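You operate a simulated robot arm through the tools that you are given. There is no shell and no other tool.

Carry out the task below with a simulated robot arm. There is one attempt and no reset: what you move stays moved.

Task
Set up the heater for the job card's bearing, but don't start it.
Fine: bearing over the post, steel bar shut, red lever down, dial at the card's value, white switch on.

It is judged by the outcome, as a careful person would: the job done as asked, and still so three seconds after it is handed in. It fails if anything else is knocked over, pushed out of place, dropped, spilled or broken.

Robot
A 7-joint arm with a two-finger parallel gripper, fixed in place. Base frame: the origin is on the floor under the middle of its stand, x ahead of it, y to its left, z up. Units: mm, degrees, N and s.
With the tool pointing down near the work surface it reaches from about 440 to 900 mm from the base axis. Its first joint turns from -17.0 to 126.0 degrees. Payload 1.57 kg.
The TCP is the grasp point between the finger pads, 30 mm short of the fingertips. In the tool frame z runs along the fingers and y along their closing line. The gripper opens to 80 mm. The fingers are 17 mm wide and 12 mm thick; the gripper's body (40 by 82 mm) begins 80 mm behind the TCP.
Orientation is that of the tool frame in the base frame, as [roll, pitch, yaw] about the fixed x, y, z axes, in that order (R = Rz(yaw) Ry(pitch) Rx(roll)). With the fingers straight down and closing along the base's y, the tool's x points along the base's -x, its y along +y and its z along -z.

Tools
- The arm moves only by the tool step_arm. Its argument "increments" is text: rows parted by semicolons, each of 7 numbers parted by spaces: the opening, from 0 (shut) to 1 (fully open), then the shift along the tool's x, y, z in units of 40 mm (1.0 is 40 mm), then the turn, a rotation vector about the tool's x, y, z in units of 6 degrees (1.0 is 6 degrees). In form: grip x y z rx ry rz; .... A call has 1 to 20 rows; each row shifts and turns the commanded pose from where the row before left it, along the tool's axes as they then stand. A call with a number of a shift or a turn outside -1 to 1 is refused whole. Rows are played at 5 a second. More than 50 mm and 8.6 degrees between two rows, or a gripper value outside its range, and nothing of the call is played. A pose out of reach is approached as far as the arm can. The call stops where the force on the tool passes 90 N (or 10 N more than at its start, if that is more) or the arm is blocked; 0.2 s more then pass. Each finger travels about 45 mm/s and halts on what it meets, pressing with about 23 N; the grip force reading is that of the motor and also rises with nothing between the fingers. The clock runs only during rows and for 0.2 s after the last one: add rows that do not move to give the fingers time. It gives the time, the measured TCP pose, the force on the tool (base axes), the opening and the grip force at its end, in the units of the frame above (readings bear some noise), with the torque about the TCP (base axes, N m) and any sound that the robot's microphone picked up, and new pictures: "show" is both (left out), scene, wrist or none.
- Cameras (640 x 400 px; columns grow to the right, rows downward): "scene" is fixed at [400.4, -651.5, 1644]; the picture's right is [0.90, -0.43, 0.00], its down [-0.38, -0.79, -0.49] and it looks along [0.21, 0.44, -0.87] (base axes); focal length 216 px, centre (320, 200). "wrist" rides on the gripper at [72, -7, -122] in the tool frame; the picture's right is [0.09, 1.00, 0.00], its down [-0.84, 0.08, -0.54] and it looks along [-0.54, 0.05, 0.84] (tool axes); focal length 238 px, centre (320, 200). There is no depth. A picture from a camera that has moved, and an enlarged one, comes with that camera's place and axes in the base frame and with its lens.
- raise_lower(by): slides the trunk up (or, below 0, down) by that many mm; the arm rides with it, the base frame stays. It gives what a move gives, with no picture.
- enlarge(camera, box): a new picture of the part [left, top, right, bottom] of that camera's present view, enlarged. It takes no simulated time.
- sign_off(): hands the job in; it is judged then, once.

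Places have to be worked out from the pictures, the camera data and where the tool is seen. Open the gripper and draw the arm clear of the work before you hand the job in, unless the task says otherwise.

The tools are called after "Emit:" by a JSON object that holds its "fn" and its "kwargs". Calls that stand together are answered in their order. step_arm: Moves the arm, as the interface text tells. Its arguments: {"type":"object","properties":{"increments":{"type":"string"},"show":{"type":"string","enum":["both","scene","wrist","none"]}},"required":["increments"]} The other tools are called the same way: raise_lower (by) moves the trunk up or down; enlarge (camera, box) takes an enlarged picture of a part of a camera's view; sign_off () hands the job in.

At the start:

```text
clock: 0.0
eef_pos: [709.7, -35.6, 1248.0]
tcp_rot: [180.0, -0.1, 180.0]
force: [0.3, 0.1, 0.0]
torque: [-0.01, 0.01, -0.05]
opening: 80.1
finger_force: 0.1
trunk travel left (down, up): [-725.0, 65.0]
```

scene: 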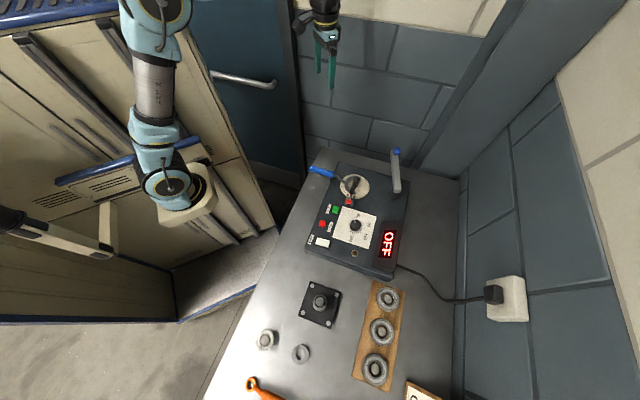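
wrist: 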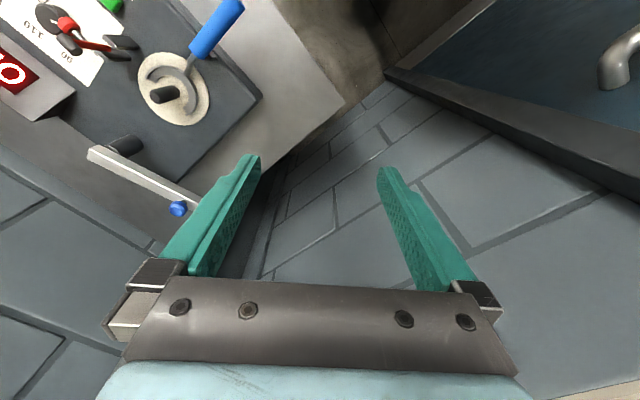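

I'll begin by looking more closely at the scene: heater, bearings, and the job card at the bottom edge.

Emit:
{"fn": "enlarge", "kwargs": {"camera": "scene", "box": [290, 140, 430, 280]}}

Emit:
{"fn": "enlarge", "kwargs": {"camera": "scene", "box": [230, 270, 450, 400]}}

Emit:
{"fn": "enlarge", "kwargs": {"camera": "wrist", "box": [0, 0, 260, 230]}}

```text
2.86 times, centred on (360, 210) of scene
camera zoom: at [400.4, -651.5, 1644.0], right [0.9, -0.43, 0.0], down [-0.38, -0.79, -0.49], along [0.21, 0.44, -0.87], focal length 618 px, centre (206, 171)
```

zoom: 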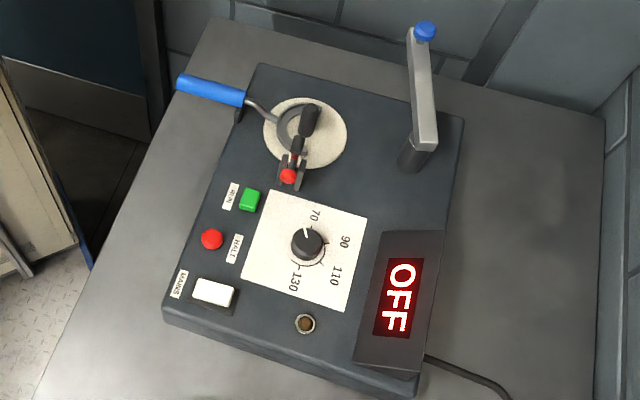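

```text
2.91 times, centred on (340, 335) of scene
camera zoom: at [400.4, -651.5, 1644.0], right [0.9, -0.43, 0.0], down [-0.38, -0.79, -0.49], along [0.21, 0.44, -0.87], focal length 630 px, centre (262, -193)
```

zoom: 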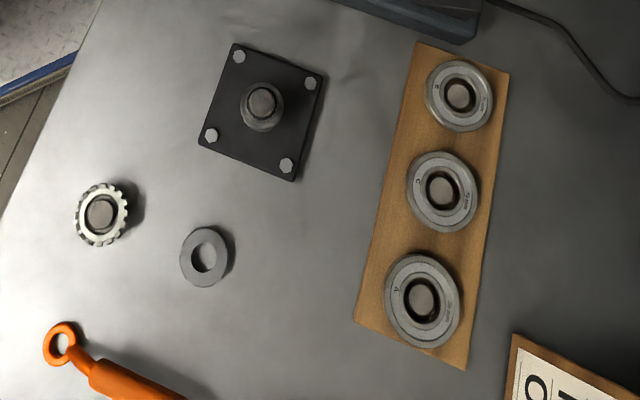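

```text
1.74 times, centred on (130, 115) of wrist
camera zoom: at [636.9, -42.9, 1371.9], right [-0.09, 1.0, 0.0], down [0.84, 0.08, 0.54], along [0.54, 0.05, -0.84], focal length 414 px, centre (650, 348)
```

zoom: 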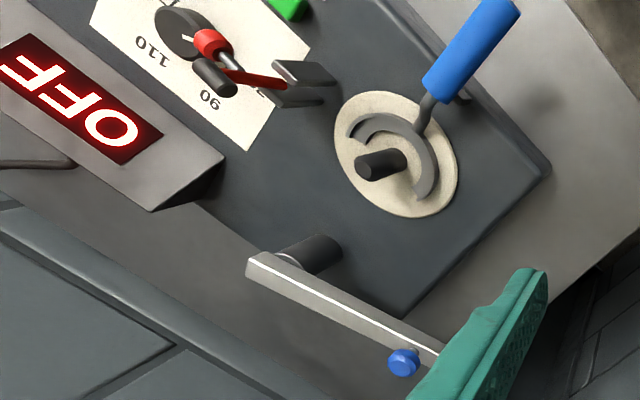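

The heater sits around (700,-390) with its top at z≈900, turned about 45°. The job card lies just beyond the scene view near (590,-950). I'll move toward it at a safe height in a first stage and watch how the arm follows.

Emit:
{"fn": "step_arm", "kwargs": {"increments": "1 0.34 -0.93 0 0 0 0; 1 0.34 -0.93 0 0 0 0; 1 0.34 -0.93 0 0 0 0; 1 0.34 -0.93 0 0 0 0; 1 0.34 -0.93 0 0 0 0; 1 0.34 -0.93 0 0 0 0; 1 0.34 -0.93 0 0 0 0"}}

```text
clock: 1.6
eef_pos: [613.9, -295.0, 1250.6]
tcp_rot: [179.9, 0.0, 180.0]
force: [-0.3, 0.6, 0.5]
torque: [-0.02, 0.0, 0.01]
opening: 79.9
finger_force: 0.1
trunk travel left (down, up): [-725.0, 65.0]
camera wrist: at [541.5, -301.9, 1373.1], right [-0.09, 1.0, 0.0], down [0.84, 0.08, 0.54], along [0.54, 0.05, -0.84], focal length 238 px, centre (320, 200)
```

scene: 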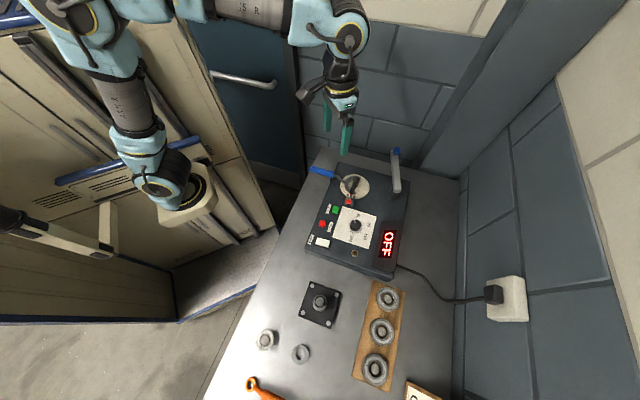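
wrist: 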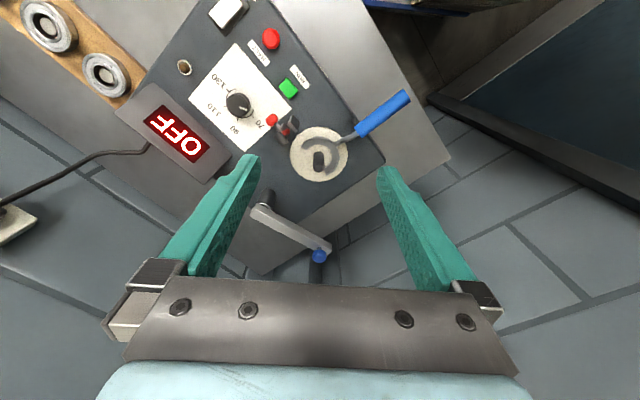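

The arm follows well and the heater is in clear view. I'll zoom in on it here before going on.

Emit:
{"fn": "enlarge", "kwargs": {"camera": "wrist", "box": [150, 0, 430, 200]}}

Emit:
{"fn": "enlarge", "kwargs": {"camera": "wrist", "box": [230, 90, 410, 280]}}

Emit:
{"fn": "enlarge", "kwargs": {"camera": "wrist", "box": [0, 0, 160, 120]}}

```text
2.00 times, centred on (290, 100) of wrist
camera zoom: at [541.5, -301.9, 1373.1], right [-0.09, 1.0, 0.0], down [0.84, 0.08, 0.54], along [0.54, 0.05, -0.84], focal length 477 px, centre (380, 400)
```

zoom: 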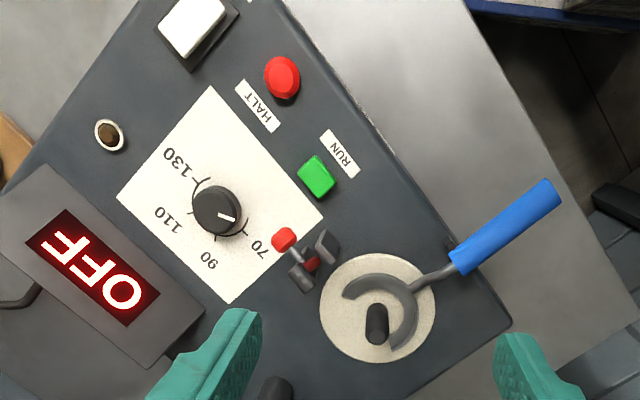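

```text
2.11 times, centred on (320, 185) of wrist
camera zoom: at [541.5, -301.9, 1373.1], right [-0.09, 1.0, 0.0], down [0.84, 0.08, 0.54], along [0.54, 0.05, -0.84], focal length 502 px, centre (320, 232)
```

zoom: 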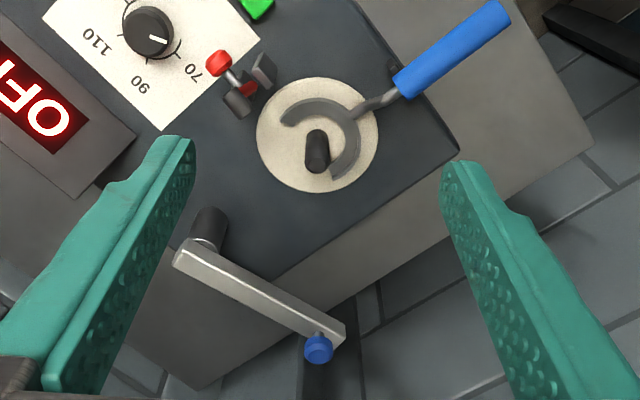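

```text
3.33 times, centred on (80, 60) of wrist
camera zoom: at [541.5, -301.9, 1373.1], right [-0.09, 1.0, 0.0], down [0.84, 0.08, 0.54], along [0.54, 0.05, -0.84], focal length 794 px, centre (1120, 667)
```

zoom: 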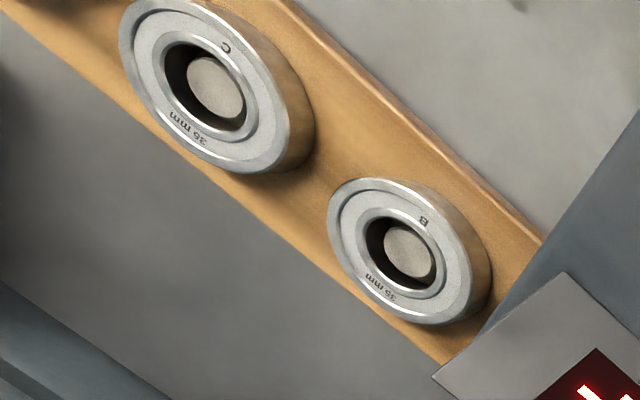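

Now I continue toward the bearings and turn the tool so that the wrist camera faces the job card.

Emit:
{"fn": "step_arm", "kwargs": {"increments": "1 0.34 -0.93 0 0 0 0; 1 0.34 -0.93 0 0 0 0; 1 0.34 -0.93 0 0 0 0; 1 0.34 -0.93 0 0 0 0; 1 0.2 -0.93 0 0 0 0.5; 1 0.1 -0.93 0 0 0 1; 1 0 -0.7 0 0 0 1; 1 0 0 0 0 0 1; 1 0 0 0 0 0 1; 1 0 0 0 0 0 1; 1 0 0 0 0 0 1; 1 0 0 0 0 0 1; 1 0 0 0 0 0 1"}}

```text
clock: 4.4
eef_pos: [540.0, -547.2, 1250.3]
tcp_rot: [180.0, 0.0, 128.9]
force: [0.7, 0.3, -0.1]
torque: [-0.01, 0.0, 0.0]
opening: 80.1
finger_force: 0.1
trunk travel left (down, up): [-725.0, 65.0]
camera wrist: at [489.8, -495.6, 1371.7], right [0.72, 0.7, 0.0], down [0.59, -0.6, 0.54], along [0.38, -0.39, -0.84], focal length 238 px, centre (320, 200)
```

scene: 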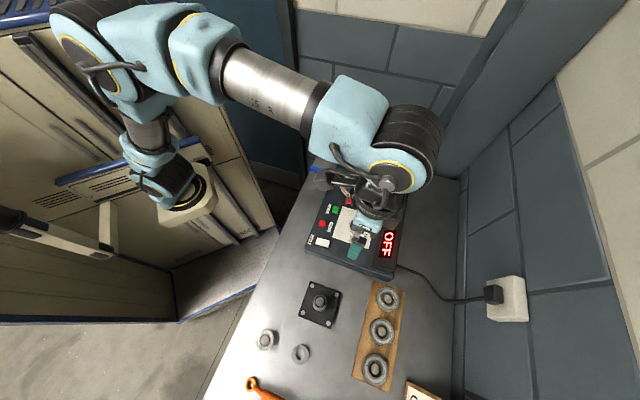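
wrist: 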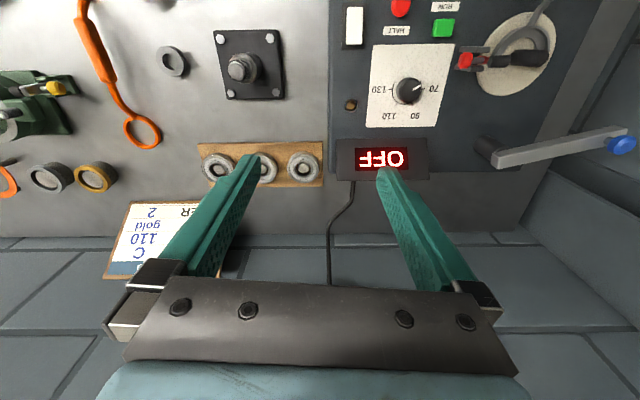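

The card is visible, partly behind a finger. I'll enlarge it.

Emit:
{"fn": "enlarge", "kwargs": {"camera": "wrist", "box": [95, 190, 255, 290]}}

Emit:
{"fn": "enlarge", "kwargs": {"camera": "wrist", "box": [0, 60, 340, 290]}}

```text
4.00 times, centred on (175, 240) of wrist
camera zoom: at [489.8, -495.6, 1371.7], right [0.72, 0.7, 0.0], down [0.59, -0.6, 0.54], along [0.38, -0.39, -0.84], focal length 953 px, centre (900, 40)
```

zoom: 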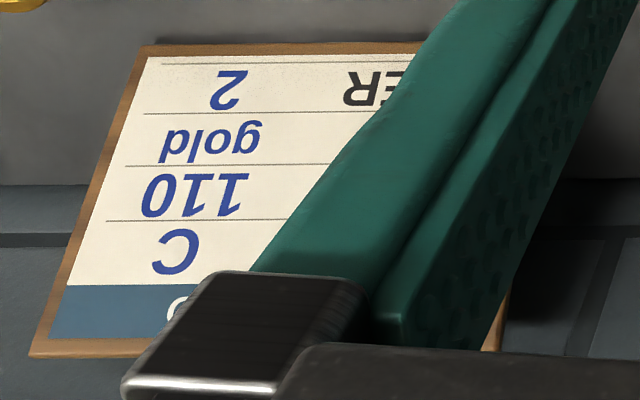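

```text
1.74 times, centred on (170, 175) of wrist
camera zoom: at [489.8, -495.6, 1371.7], right [0.72, 0.7, 0.0], down [0.59, -0.6, 0.54], along [0.38, -0.39, -0.84], focal length 414 px, centre (581, 244)
```

zoom: 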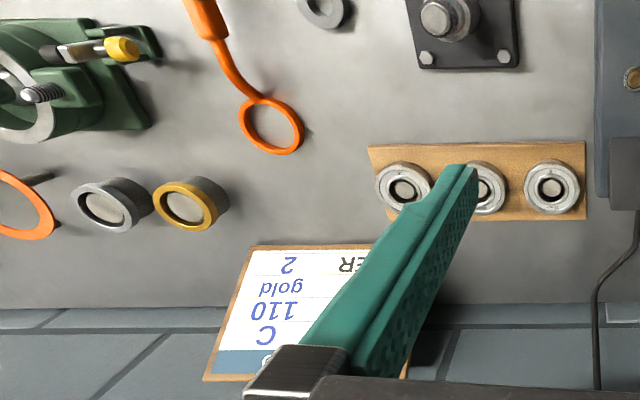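

The card reads C / 110 / gold / 2, but the labels are hidden. I turn the tool further so the card falls between the fingers.

Emit:
{"fn": "step_arm", "kwargs": {"increments": "1 0 0 0 0 0 1; 1 0 0 0 0 0 1; 1 0 0 0 0 0 1; 1 0 0 0 0 0 1; 1 0 0 0 0 0 1; 1 0 0 0 0 0 1; 1 0 0 0 0 0 0"}}

```text
clock: 6.0
eef_pos: [539.0, -547.3, 1248.4]
tcp_rot: [179.9, 0.0, 92.9]
force: [0.3, 0.2, -1.2]
torque: [0.01, 0.0, 0.02]
opening: 80.0
finger_force: 0.0
trunk travel left (down, up): [-725.0, 65.0]
camera wrist: at [530.2, -476.0, 1372.0], right [0.99, 0.14, 0.0], down [0.12, -0.83, 0.54], along [0.08, -0.54, -0.84], focal length 238 px, centre (320, 200)
```

scene: 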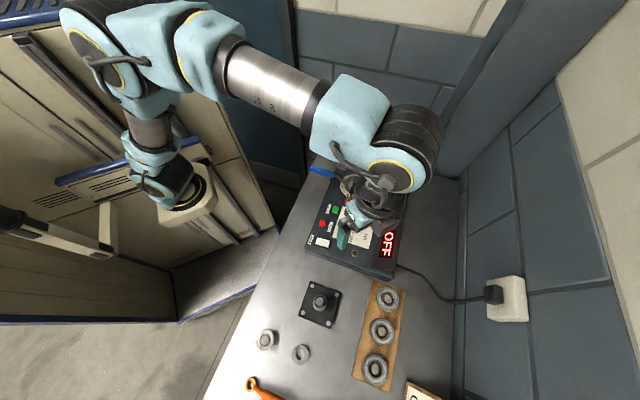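
wrist: 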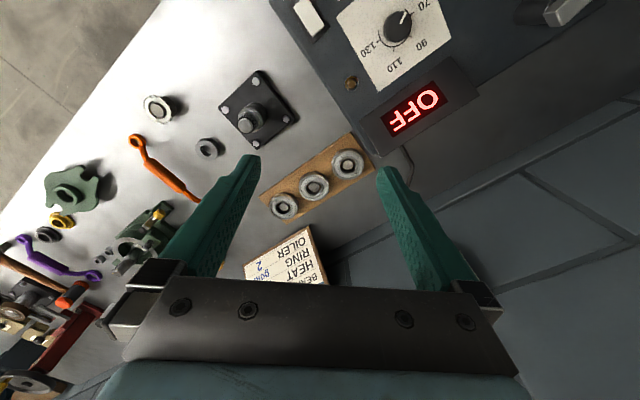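

Emit:
{"fn": "enlarge", "kwargs": {"camera": "wrist", "box": [230, 210, 350, 290]}}

Emit:
{"fn": "enlarge", "kwargs": {"camera": "wrist", "box": [240, 120, 400, 230]}}

Emit:
{"fn": "enlarge", "kwargs": {"camera": "wrist", "box": [280, 0, 480, 140]}}

```text
5.00 times, centred on (290, 250) of wrist
camera zoom: at [530.2, -476.0, 1372.0], right [0.99, 0.14, 0.0], down [0.12, -0.83, 0.54], along [0.08, -0.54, -0.84], focal length 1192 px, centre (470, -50)
```

zoom: 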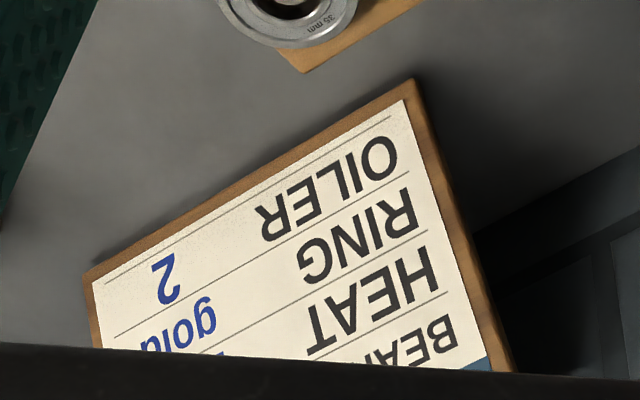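

```text
3.64 times, centred on (320, 175) of wrist
camera zoom: at [530.2, -476.0, 1372.0], right [0.99, 0.14, 0.0], down [0.12, -0.83, 0.54], along [0.08, -0.54, -0.84], focal length 867 px, centre (320, 291)
```

zoom: 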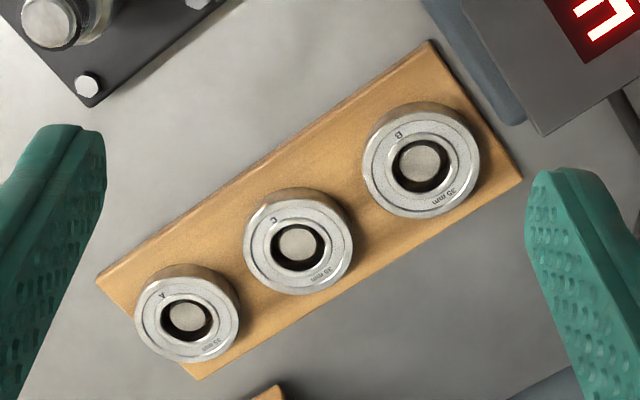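

```text
2.86 times, centred on (380, 70) of wrist
camera zoom: at [530.2, -476.0, 1372.0], right [0.99, 0.14, 0.0], down [0.12, -0.83, 0.54], along [0.08, -0.54, -0.84], focal length 681 px, centre (149, 571)
```

zoom: 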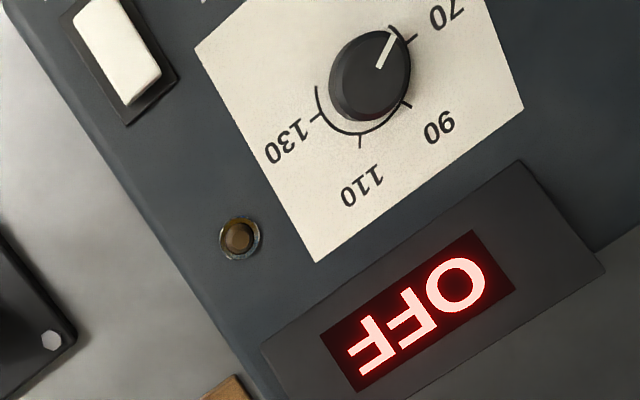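

Card: BEARING C, HEAT 110, RING gold, OILER 2, so the job for the heater is bearing C at 110. Next I go over the heater for a close look at the post, bar, red lever, dial and switch.

Emit:
{"fn": "step_arm", "kwargs": {"increments": "1 0 0 0 0 0 -1; 1 0 0 0 0 0 -1; 1 0 0 0 0 0 -1; 1 0 0 0 0 0 -1; 1 0 0 0 0 0 -1; 1 0 0 0 0 0 -1; 1 0 0 0 0 0 -1; 1 0.42 0.725 0.42 0 0 0; 1 0.42 0.725 0.42 0 0 0; 1 0.42 0.725 0.42 0 0 0; 1 0.42 0.725 0.42 0 0 0; 1 0.42 0.725 0.42 0 0 0; 1 0.42 0.725 0.42 0 0 0; 1 0.42 0.725 0.42 0 0 0; 1 0 0 0 0 0 0"}}

```text
clock: 9.2
eef_pos: [600.8, -319.4, 1131.6]
tcp_rot: [-179.9, 0.0, 134.9]
force: [0.1, 0.2, 0.0]
torque: [0.01, -0.02, 0.0]
opening: 80.0
finger_force: 0.0
trunk travel left (down, up): [-725.0, 65.0]
camera wrist: at [545.2, -272.7, 1254.4], right [0.64, 0.77, 0.0], down [0.65, -0.54, 0.54], along [0.42, -0.35, -0.84], focal length 238 px, centre (320, 200)
```

scene: 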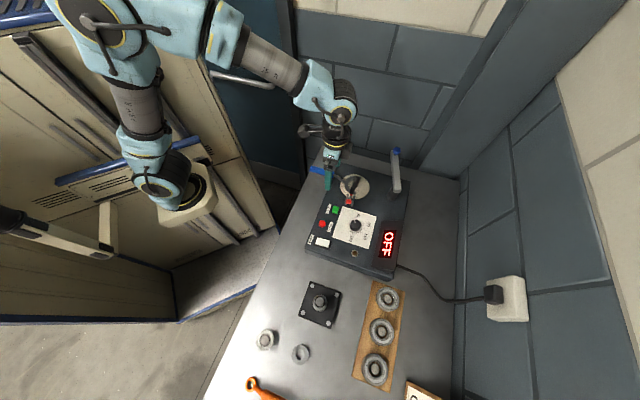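
wrist: 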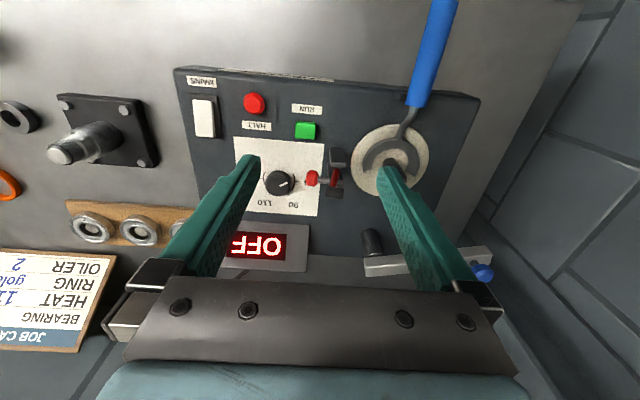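

Emit:
{"fn": "enlarge", "kwargs": {"camera": "wrist", "box": [260, 100, 460, 230]}}

Emit:
{"fn": "enlarge", "kwargs": {"camera": "wrist", "box": [300, 130, 400, 200]}}

Emit:
{"fn": "enlarge", "kwargs": {"camera": "scene", "box": [320, 140, 420, 220]}}

Emit:
{"fn": "enlarge", "kwargs": {"camera": "wrist", "box": [0, 230, 120, 360]}}

```text
3.08 times, centred on (360, 165) of wrist
camera zoom: at [545.2, -272.7, 1254.4], right [0.64, 0.77, 0.0], down [0.65, -0.54, 0.54], along [0.42, -0.35, -0.84], focal length 733 px, centre (197, 308)
```

zoom: 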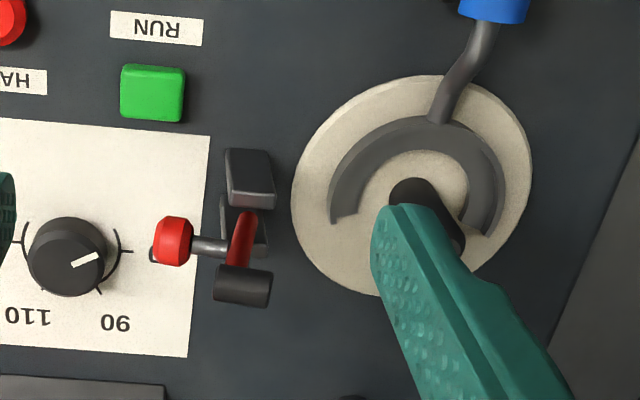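

```text
5.71 times, centred on (350, 165) of wrist
camera zoom: at [545.2, -272.7, 1254.4], right [0.64, 0.77, 0.0], down [0.65, -0.54, 0.54], along [0.42, -0.35, -0.84], focal length 1362 px, centre (149, 400)
```

zoom: 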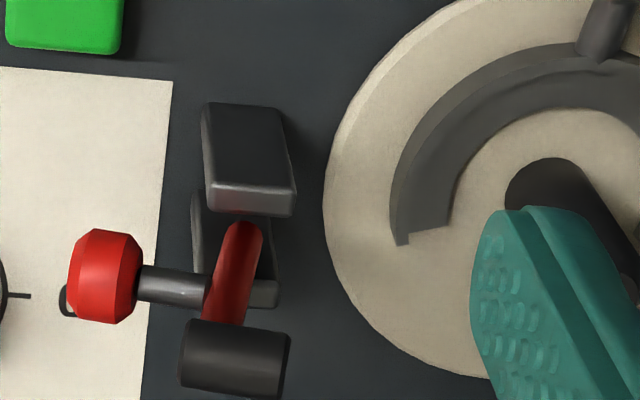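

```text
5.00 times, centred on (370, 180) of scene
camera zoom: at [400.4, -651.5, 1644.0], right [0.9, -0.43, 0.0], down [-0.38, -0.79, -0.49], along [0.21, 0.44, -0.87], focal length 1082 px, centre (70, 300)
```

zoom: 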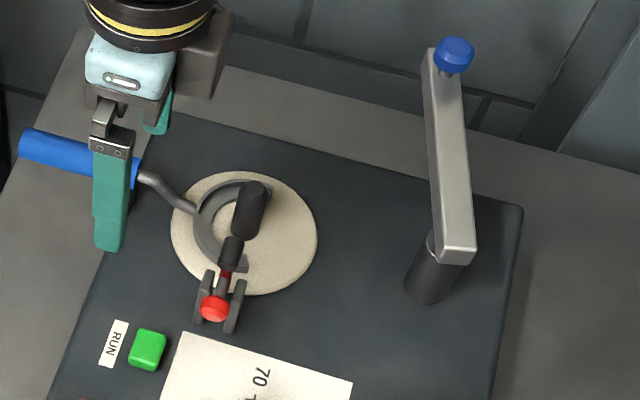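

```text
3.08 times, centred on (60, 295) of wrist
camera zoom: at [545.2, -272.7, 1254.4], right [0.64, 0.77, 0.0], down [0.65, -0.54, 0.54], along [0.42, -0.35, -0.84], focal length 733 px, centre (1120, -92)
```

zoom: 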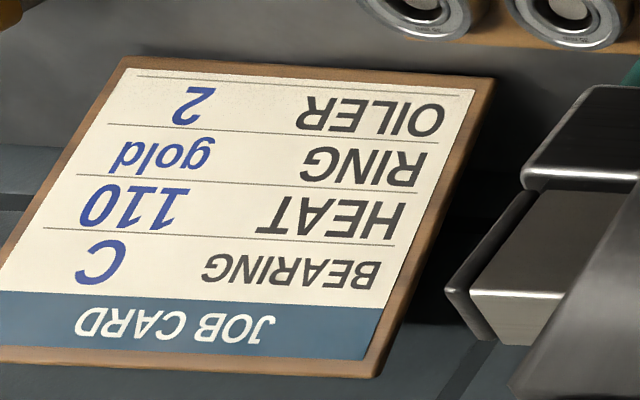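

The card is confirmed: C, 110. The red lever's clamp needs a better look, so I move round to the front of the heater and turn the tool to look along its depth.

Emit:
{"fn": "step_arm", "kwargs": {"increments": "1 -0.46 -0.95 0 0 0 0; 1 -0.46 -0.95 0 0 0 0; 1 -0.46 -0.95 0 0 0 0; 1 -0.46 -0.95 0 0 0 0; 1 0 0 0 0 0 -1; 1 0 0 0 0 0 -1; 1 0 0 0 0 0 -1; 1 0 0 0 0 0 -1; 1 0 0 0 0 0 -1; 1 0 0 0 0 0 -1; 1 0 0 0 0 0 -1; 1 0 0 0 0 0 -1; 1 0 0 0 0 0 -1; 1 0 0 0 0 0 -1; 1 0 0 0 0 0 -1; 1 0 0 0 0 0 -1; 1 0 0 0 0 0 -1; 1 0 0 0 0 0 -1; 1 0 0 0 0 0 -1"}}

```text
clock: 13.2
eef_pos: [546.7, -479.5, 1132.0]
tcp_rot: [-179.9, 0.1, -134.9]
force: [-0.3, 0.1, -0.3]
torque: [-0.02, -0.02, 0.02]
opening: 80.1
finger_force: 0.0
trunk travel left (down, up): [-725.0, 65.0]
camera wrist: at [499.7, -535.6, 1254.5], right [-0.77, 0.64, 0.0], down [0.54, 0.65, 0.54], along [0.35, 0.42, -0.84], focal length 238 px, centre (320, 200)
```

scene: 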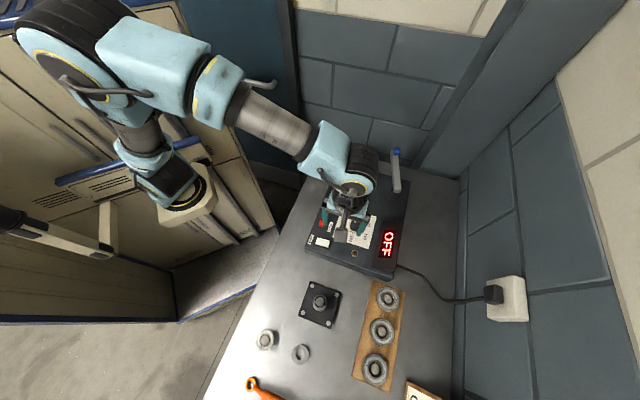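
wrist: 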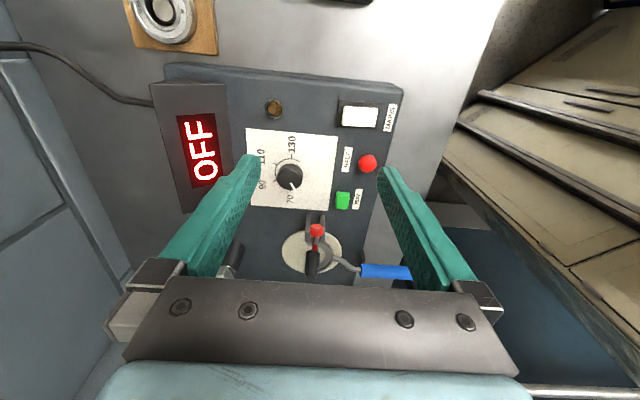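

Emit:
{"fn": "enlarge", "kwargs": {"camera": "wrist", "box": [270, 190, 370, 290]}}

Emit:
{"fn": "enlarge", "kwargs": {"camera": "wrist", "box": [240, 90, 410, 220]}}

```text
4.00 times, centred on (320, 240) of wrist
camera zoom: at [499.7, -535.6, 1254.5], right [-0.77, 0.64, 0.0], down [0.54, 0.65, 0.54], along [0.35, 0.42, -0.84], focal length 953 px, centre (320, 40)
```

zoom: 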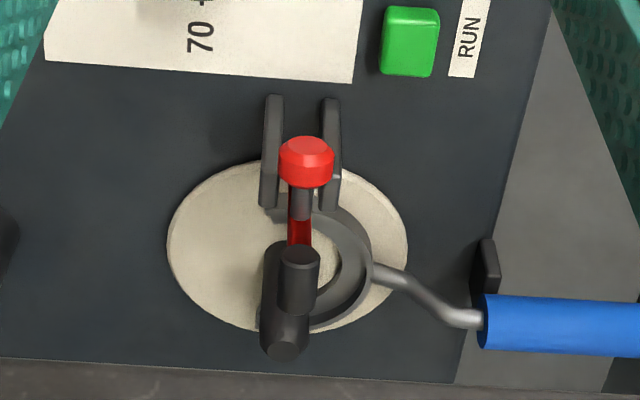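

```text
3.08 times, centred on (325, 155) of wrist
camera zoom: at [499.7, -535.6, 1254.5], right [-0.77, 0.64, 0.0], down [0.54, 0.65, 0.54], along [0.35, 0.42, -0.84], focal length 733 px, centre (305, 338)
```

zoom: 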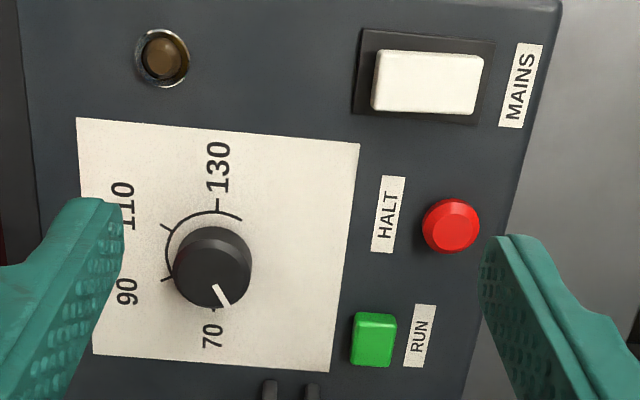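

The views reach fine in this yaw. To understand the clamp and bar heights I'll go to the left side of the heater and look across at a flatter angle.

Emit:
{"fn": "step_arm", "kwargs": {"increments": "1 0 0 0 0 0 1; 1 0 0 0 0 0 1; 1 0 0 0 0 0 1; 1 0 0 0 0 0 1; 1 0 0 0 0 0 1; 1 0 0 0 0 0 1; 1 0 0 0 0 0 1; 1 0 0 0 0 0 1; 1 0 0 0 0 0 1; 1 0 0 0 0 0 1; 1 0 0 0 0 0 1; 1 0 0 0 0 0 1; 1 0 0 0 0 0 1; 1 0 0 0 0 0 1; 1 0 0 0 0 0 1", "show": "none"}}

Emit:
{"fn": "step_arm", "kwargs": {"increments": "1 0.77 0.735 0 0 0 0; 1 0.77 0.735 0 0 0 0; 1 0.77 0.735 0 0 0 0; 1 0.77 0.735 0 0 0 0; 1 0.77 0.735 0 0 0 0; 1 0.77 0.735 0 0 0 0; 1 0 0 0.6 0 -1 0; 1 0 0 0.6 0 -1 0; 1 0 0 0.6 0 -1 0; 1 0 0 0 0 -1 0; 1 0 0 0 0 -1 0; 1 0 0 0 0 0 0"}}

```text
clock: 16.4
eef_pos: [544.9, -480.1, 1131.2]
tcp_rot: [179.9, 0.0, 134.9]
force: [-0.1, -0.2, 0.3]
torque: [0.01, -0.01, -0.01]
opening: 79.9
finger_force: 0.1
trunk travel left (down, up): [-725.0, 65.0]
```

```text
clock: 19.0
eef_pos: [544.7, -229.0, 1059.7]
tcp_rot: [-180.0, 30.0, 135.1]
force: [0.0, 0.3, 1.3]
torque: [0.0, 0.0, 0.0]
opening: 80.0
finger_force: 0.0
trunk travel left (down, up): [-725.0, 65.0]
camera wrist: at [453.3, -146.9, 1130.8], right [0.65, 0.76, -0.05], down [0.38, -0.27, 0.89], along [0.66, -0.59, -0.46], focal length 238 px, centre (320, 200)
```

scene: 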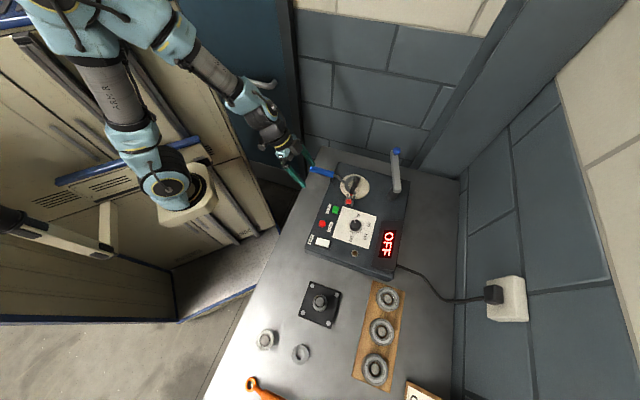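
wrist: 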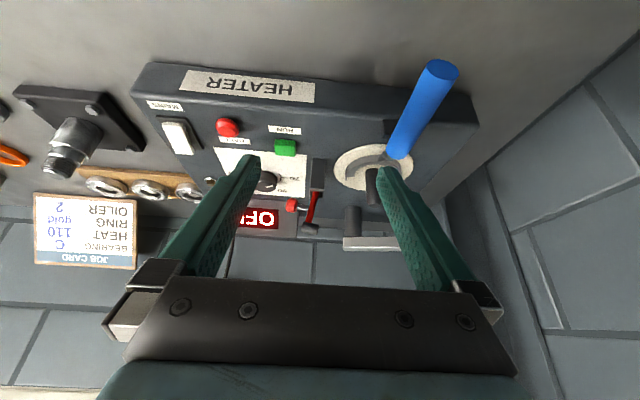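

Emit:
{"fn": "enlarge", "kwargs": {"camera": "wrist", "box": [260, 130, 420, 250]}}

Emit:
{"fn": "enlarge", "kwargs": {"camera": "wrist", "box": [275, 150, 345, 250]}}

```text
3.33 times, centred on (340, 190) of wrist
camera zoom: at [453.3, -146.9, 1130.8], right [0.65, 0.76, -0.05], down [0.38, -0.27, 0.89], along [0.66, -0.59, -0.46], focal length 794 px, centre (253, 233)
```

zoom: 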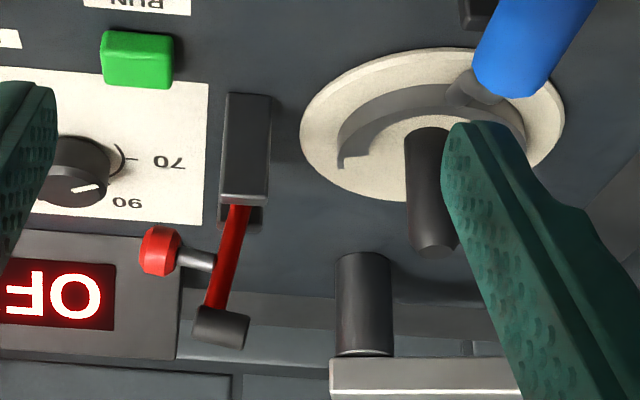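

```text
4.00 times, centred on (310, 200) of wrist
camera zoom: at [453.3, -146.9, 1130.8], right [0.65, 0.76, -0.05], down [0.38, -0.27, 0.89], along [0.66, -0.59, -0.46], focal length 953 px, centre (360, 200)
```

zoom: 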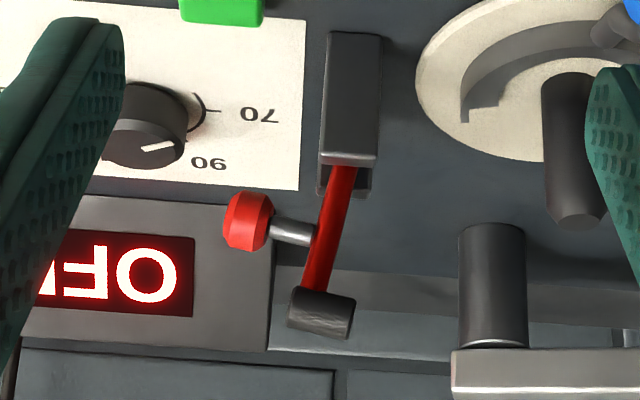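

The clamp's red arm pivots between two lugs (pivot z≈968), in line with the post, leaning slightly to the front; the bar turns on its own pillar. Now the bearing first: I go over toward bearing C with the tool tilted 20° outward, since C is about 930 mm from the base axis.

Emit:
{"fn": "step_arm", "kwargs": {"increments": "1 0 0 0 0 1 0; 1 0 0 0 0 0.667 0; 1 -0.607 -0.6975 0.221 0 0 0; 1 -0.607 -0.6975 0.221 0 0 0; 1 -0.607 -0.6975 0.221 0 0 0; 1 -0.607 -0.6975 0.221 0 0 0; 1 -0.607 -0.6975 0.221 0 0 0; 1 -0.607 -0.6975 0.221 0 0 0; 1 -0.607 -0.6975 0.221 0 0 0; 1 -0.607 -0.6975 0.221 0 0 0; 1 -0.607 -0.6975 0.221 0 0 0; 1 -0.607 -0.6975 0.221 0 0 0; 1 -0.607 -0.6975 0.221 0 0 0; 1 -0.607 -0.6975 0.221 0 0 0; 1 -0.607 -0.6975 0.221 0 0 0; 1 0 0 0 0 0 0; 1 0 0 0 0 0 0"}}

```text
clock: 22.6
eef_pos: [527.1, -725.2, 1059.9]
tcp_rot: [180.0, 20.0, 135.1]
force: [-0.8, -0.2, 0.5]
torque: [-0.02, 0.0, -0.02]
opening: 80.1
finger_force: 0.0
trunk travel left (down, up): [-725.0, 65.0]
camera wrist: at [444.9, -653.2, 1151.0], right [0.64, 0.76, -0.03], down [0.48, -0.37, 0.8], along [0.6, -0.53, -0.6], focal length 238 px, centre (320, 200)
```

scene: 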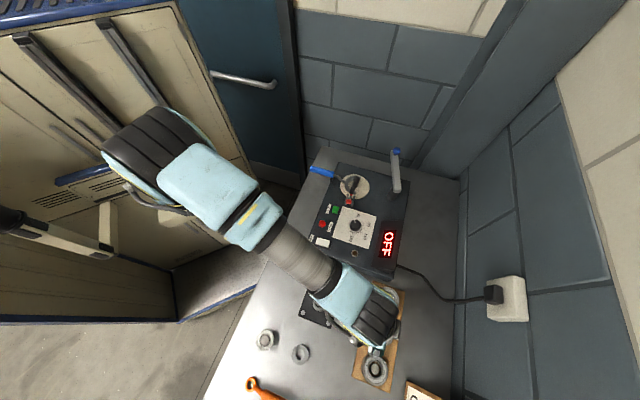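
wrist: 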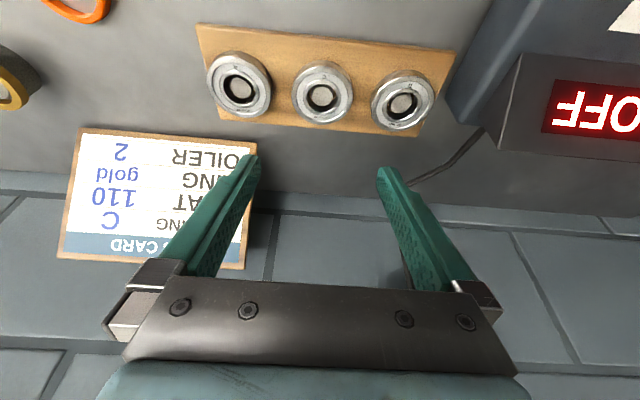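

Reached without trouble. I'll enlarge the bearings to place C exactly and check its letter.

Emit:
{"fn": "enlarge", "kwargs": {"camera": "wrist", "box": [180, 15, 470, 145]}}

Emit:
{"fn": "enlarge", "kwargs": {"camera": "wrist", "box": [280, 50, 370, 130]}}

```text
2.21 times, centred on (325, 80) of wrist
camera zoom: at [444.9, -653.2, 1151.0], right [0.64, 0.76, -0.03], down [0.48, -0.37, 0.8], along [0.6, -0.53, -0.6], focal length 526 px, centre (309, 465)
```

zoom: 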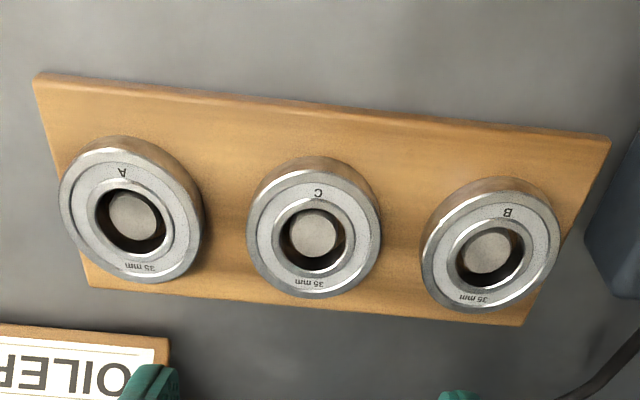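

```text
5.00 times, centred on (325, 90) of wrist
camera zoom: at [444.9, -653.2, 1151.0], right [0.64, 0.76, -0.03], down [0.48, -0.37, 0.8], along [0.6, -0.53, -0.6], focal length 1192 px, centre (295, 750)
```

zoom: 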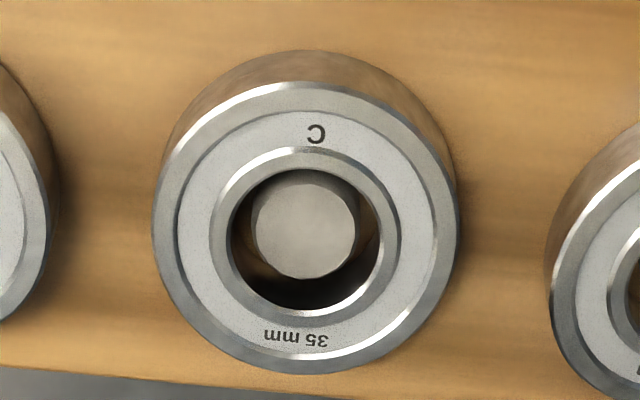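

C's top centre is at about (555,-753,884), OD 72 mm, with a loose peg in its bore; gap to neighbours about 22 mm. I move over it in line with the row and down to TCP z≈960 to check alignment.

Emit:
{"fn": "step_arm", "kwargs": {"increments": "1 0.046 0 0.87 0 0 0; 1 0.046 0 0.87 0 0 0; 1 0.046 0 0.87 0 0 0; 1 0 0 0 0 0 0; 1 0 0 0 0 0 0"}}

```text
clock: 23.8
eef_pos: [547.3, -745.8, 961.1]
tcp_rot: [179.9, 20.0, 135.1]
force: [-0.7, -0.1, -0.1]
torque: [0.0, 0.0, 0.0]
opening: 80.1
finger_force: 0.0
trunk travel left (down, up): [-725.0, 65.0]
camera wrist: at [465.4, -674.1, 1051.1], right [0.64, 0.76, -0.03], down [0.48, -0.37, 0.8], along [0.6, -0.53, -0.6], focal length 238 px, centre (320, 200)
```

scene: 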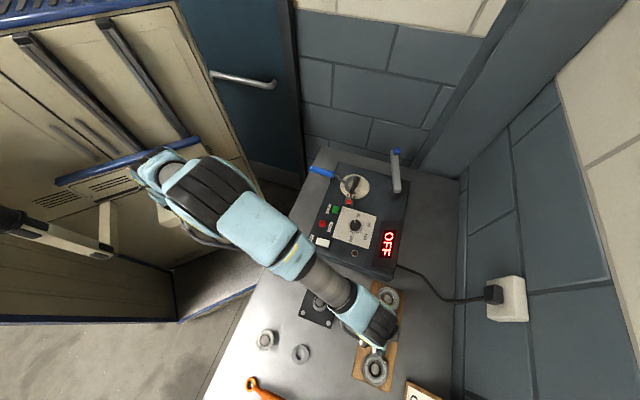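
wrist: 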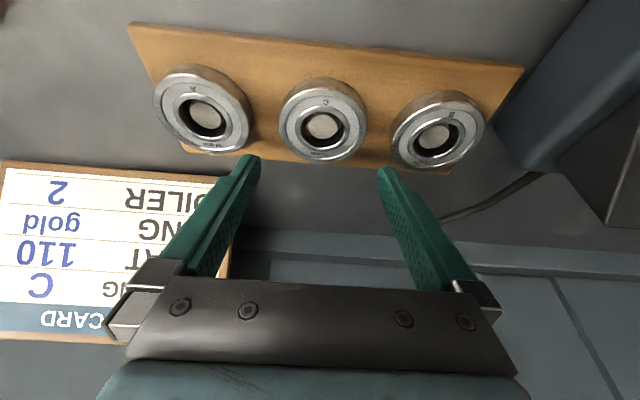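

Emit:
{"fn": "enlarge", "kwargs": {"camera": "wrist", "box": [240, 60, 400, 180]}}

```text
3.33 times, centred on (320, 120) of wrist
camera zoom: at [465.4, -674.1, 1051.1], right [0.64, 0.76, -0.03], down [0.48, -0.37, 0.8], along [0.6, -0.53, -0.6], focal length 794 px, centre (320, 467)
```

zoom: 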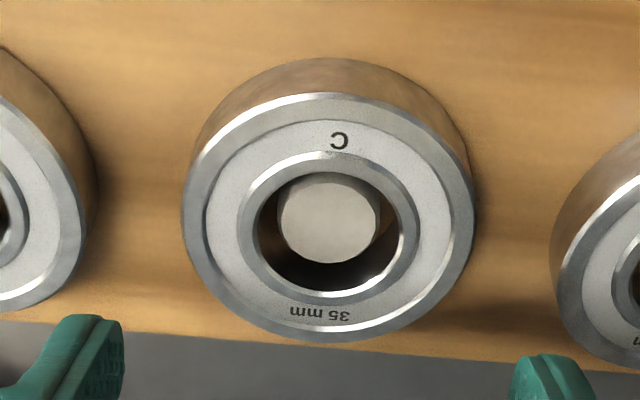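

Centered to within a millimetre across the fingers. I lower straight down to TCP z≈902, fingertips just above the tray, astride C.

Emit:
{"fn": "step_arm", "kwargs": {"increments": "1 0.16 0 0.47 0 0 0; 1 0.16 0 0.47 0 0 0; 1 0.16 0 0.46 0 0 0; 1 0 0 0 0 0 0; 1 0 0 0 0 0 0"}}

```text
clock: 25.0
eef_pos: [548.1, -745.9, 904.5]
tcp_rot: [180.0, 20.1, 135.0]
force: [-3.1, 3.3, 12.6]
torque: [0.4, -0.25, 0.15]
opening: 79.9
finger_force: 0.0
trunk travel left (down, up): [-725.0, 65.0]
camera wrist: at [466.7, -673.8, 993.3], right [0.64, 0.76, -0.03], down [0.48, -0.37, 0.8], along [0.6, -0.53, -0.6], focal length 238 px, centre (320, 200)
```

scene: 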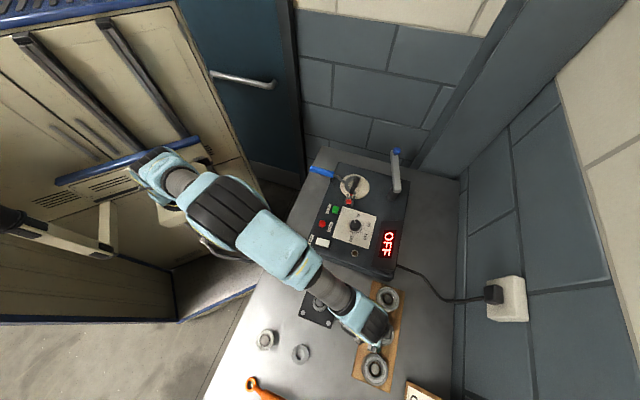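
wrist: 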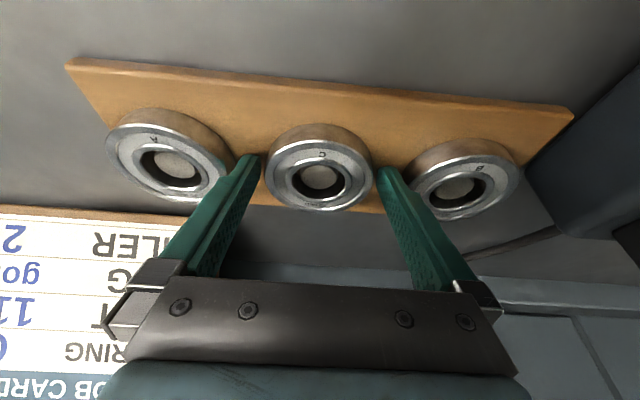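

A 12.6 N upward push: something is touched lightly. I'll look closely at the fingertips.

Emit:
{"fn": "enlarge", "kwargs": {"camera": "wrist", "box": [190, 90, 450, 230]}}

Emit:
{"fn": "enlarge", "kwargs": {"camera": "scene", "box": [330, 270, 430, 400]}}

```text
2.46 times, centred on (320, 160) of wrist
camera zoom: at [466.7, -673.8, 993.3], right [0.64, 0.76, -0.03], down [0.48, -0.37, 0.8], along [0.6, -0.53, -0.6], focal length 587 px, centre (320, 298)
```

zoom: 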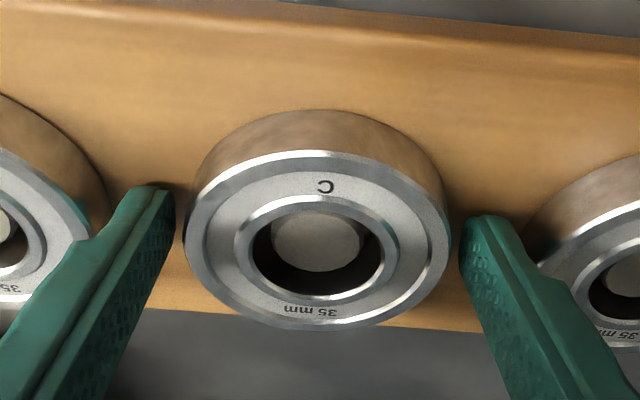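

```text
3.08 times, centred on (380, 335) of scene
camera zoom: at [400.4, -651.5, 1644.0], right [0.9, -0.43, 0.0], down [-0.38, -0.79, -0.49], along [0.21, 0.44, -0.87], focal length 666 px, centre (135, -215)
```

zoom: 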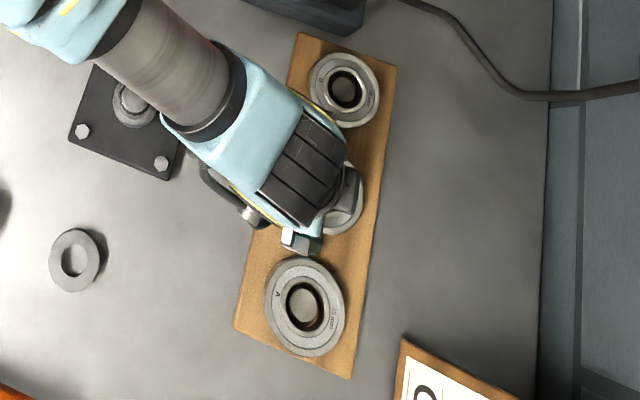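

The outer fingertip corner seems to rest on the tray. I raise about 3 mm and close on the bearing.

Emit:
{"fn": "step_arm", "kwargs": {"increments": "1 -0.026 0 -0.07 0 0 0; 1 0 0 0 0 0 0; 0 0 0 0 0 0 0; 0 0 0 0 0 0 0; 0 0 0 0 0 0 0; 0 0 0 0 0 0 0", "show": "wrist"}}

```text
clock: 26.4
eef_pos: [547.7, -746.1, 905.0]
tcp_rot: [179.9, 20.0, 134.9]
force: [0.0, -0.4, -0.6]
torque: [0.06, 0.03, -0.01]
opening: 71.8
finger_force: 23.1
trunk travel left (down, up): [-725.0, 65.0]
camera wrist: at [466.6, -674.3, 994.9], right [0.64, 0.76, -0.03], down [0.48, -0.37, 0.8], along [0.6, -0.53, -0.61], focal length 238 px, centre (320, 200)
```

wrist: 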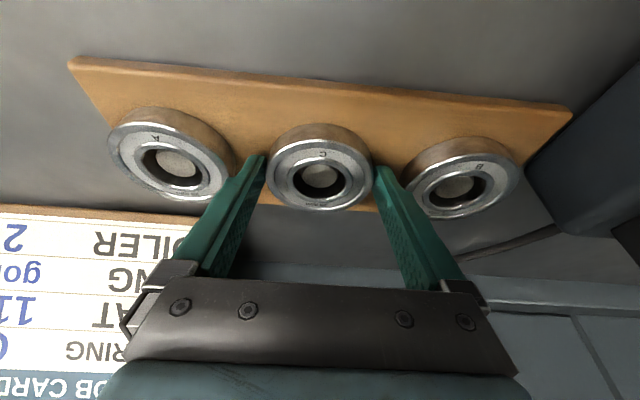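

Gripped at 71.8 mm. I lift straight up 60 mm and look.

Emit:
{"fn": "step_arm", "kwargs": {"increments": "0 -0.085 0 -0.235 0 0 0; 0 -0.17 0 -0.47 0 0 0; 0 -0.17 0 -0.47 0 0 0; 0 -0.17 0 -0.47 0 0 0; 0 0 0 0 0 0 0"}}

```text
clock: 27.6
eef_pos: [547.5, -746.2, 975.0]
tcp_rot: [180.0, 20.0, 135.0]
force: [0.2, 0.4, -2.9]
torque: [0.02, -0.01, 0.02]
opening: 71.4
finger_force: 23.6
trunk travel left (down, up): [-725.0, 65.0]
camera wrist: at [465.3, -674.1, 1065.7], right [0.64, 0.76, -0.03], down [0.48, -0.37, 0.8], along [0.6, -0.53, -0.61], focal length 238 px, centre (320, 200)
```

scene: 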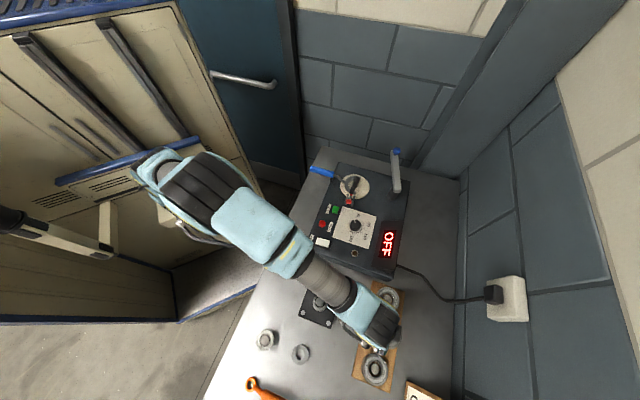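
wrist: 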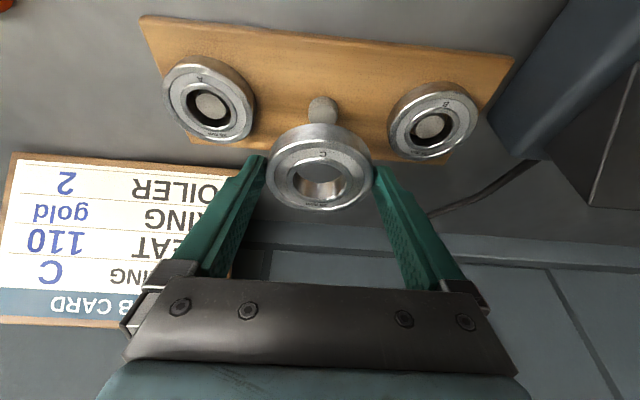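

Bearing C is held level and the peg left behind. I raise it well clear (bearing bottom ≈1072) and carry it over to the heater post.

Emit:
{"fn": "step_arm", "kwargs": {"increments": "0 -0.289 0 -0.793 0 0 0; 0 -0.289 0 -0.793 0 0 0; 0 -0.289 0 -0.793 0 0 0; 0 -0.289 0 -0.793 0 0 0; 0 0.3766 0.878 -0.137 0 0 0; 0 0.3766 0.878 -0.137 0 0 0; 0 0.3766 0.878 -0.137 0 0 0; 0 0.3766 0.878 -0.137 0 0 0; 0 0.3766 0.878 -0.137 0 0 0; 0 0.3766 0.878 -0.137 0 0 0; 0 0.3766 0.878 -0.137 0 0 0; 0 0.3766 0.878 -0.137 0 0 0; 0 0.3766 0.878 -0.137 0 0 0; 0 0.3766 0.878 -0.137 0 0 0; 0 0.3766 0.878 -0.137 0 0 0; 0 0.3766 0.878 -0.137 0 0 0; 0 0.3766 0.878 -0.137 0 0 0; 0 0 0 0 0 0 0; 0 0 0 0 0 0 0"}}

```text
clock: 31.6
eef_pos: [721.4, -275.7, 1109.5]
tcp_rot: [179.9, 20.0, 134.9]
force: [-0.6, 0.4, -3.3]
torque: [0.02, 0.01, 0.0]
opening: 71.5
finger_force: 23.0
trunk travel left (down, up): [-725.0, 65.0]
camera wrist: at [640.0, -203.4, 1200.4], right [0.64, 0.76, -0.03], down [0.48, -0.37, 0.8], along [0.6, -0.53, -0.61], focal length 238 px, centre (320, 200)
```

scene: 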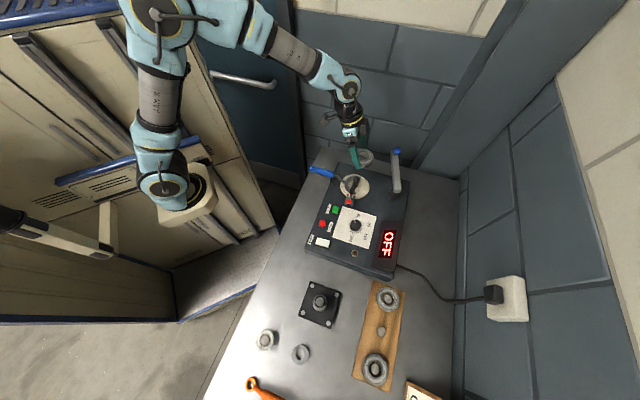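
wrist: 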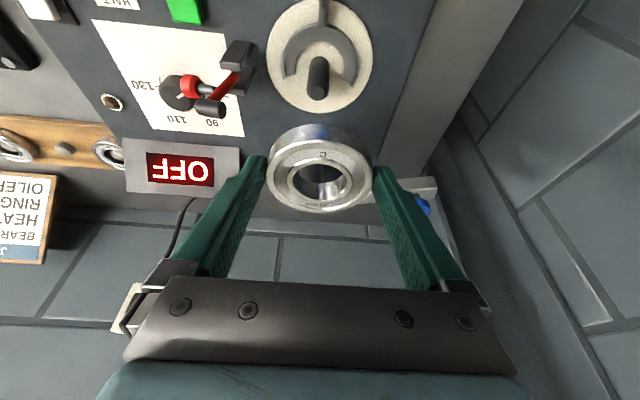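

Now the post is in clear view above the held bearing. I'll enlarge to measure it.

Emit:
{"fn": "enlarge", "kwargs": {"camera": "wrist", "box": [250, 0, 390, 120]}}

Emit:
{"fn": "enlarge", "kwargs": {"camera": "wrist", "box": [260, 90, 460, 230]}}

Emit:
{"fn": "enlarge", "kwargs": {"camera": "scene", "box": [310, 120, 420, 220]}}

```text
3.33 times, centred on (320, 60) of wrist
camera zoom: at [640.0, -203.4, 1200.4], right [0.64, 0.76, -0.03], down [0.48, -0.37, 0.8], along [0.6, -0.53, -0.61], focal length 794 px, centre (320, 667)
```

zoom: 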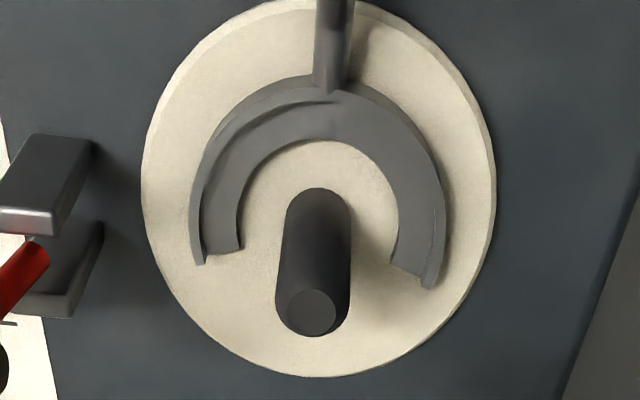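

```text
2.86 times, centred on (360, 160) of wrist
camera zoom: at [640.0, -203.4, 1200.4], right [0.64, 0.76, -0.03], down [0.48, -0.37, 0.8], along [0.6, -0.53, -0.61], focal length 681 px, centre (206, 314)
```

zoom: 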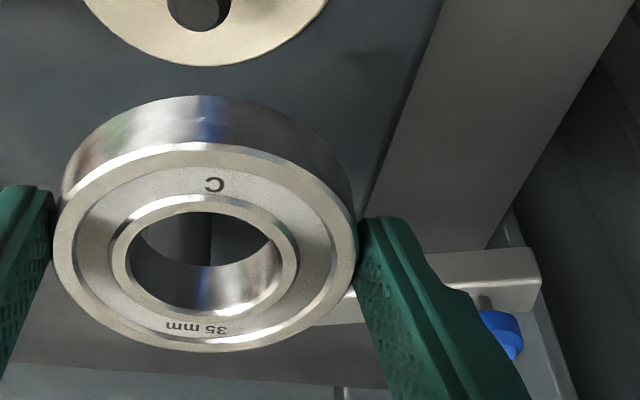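

```text
4.00 times, centred on (365, 170) of scene
camera zoom: at [400.4, -651.5, 1644.0], right [0.9, -0.43, 0.0], down [-0.38, -0.79, -0.49], along [0.21, 0.44, -0.87], focal length 866 px, centre (140, 320)
```

zoom: 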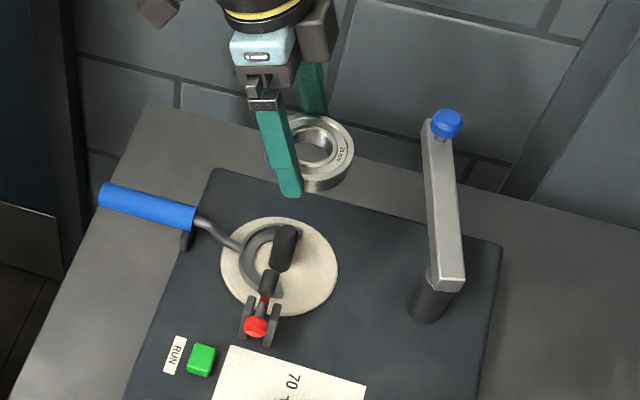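

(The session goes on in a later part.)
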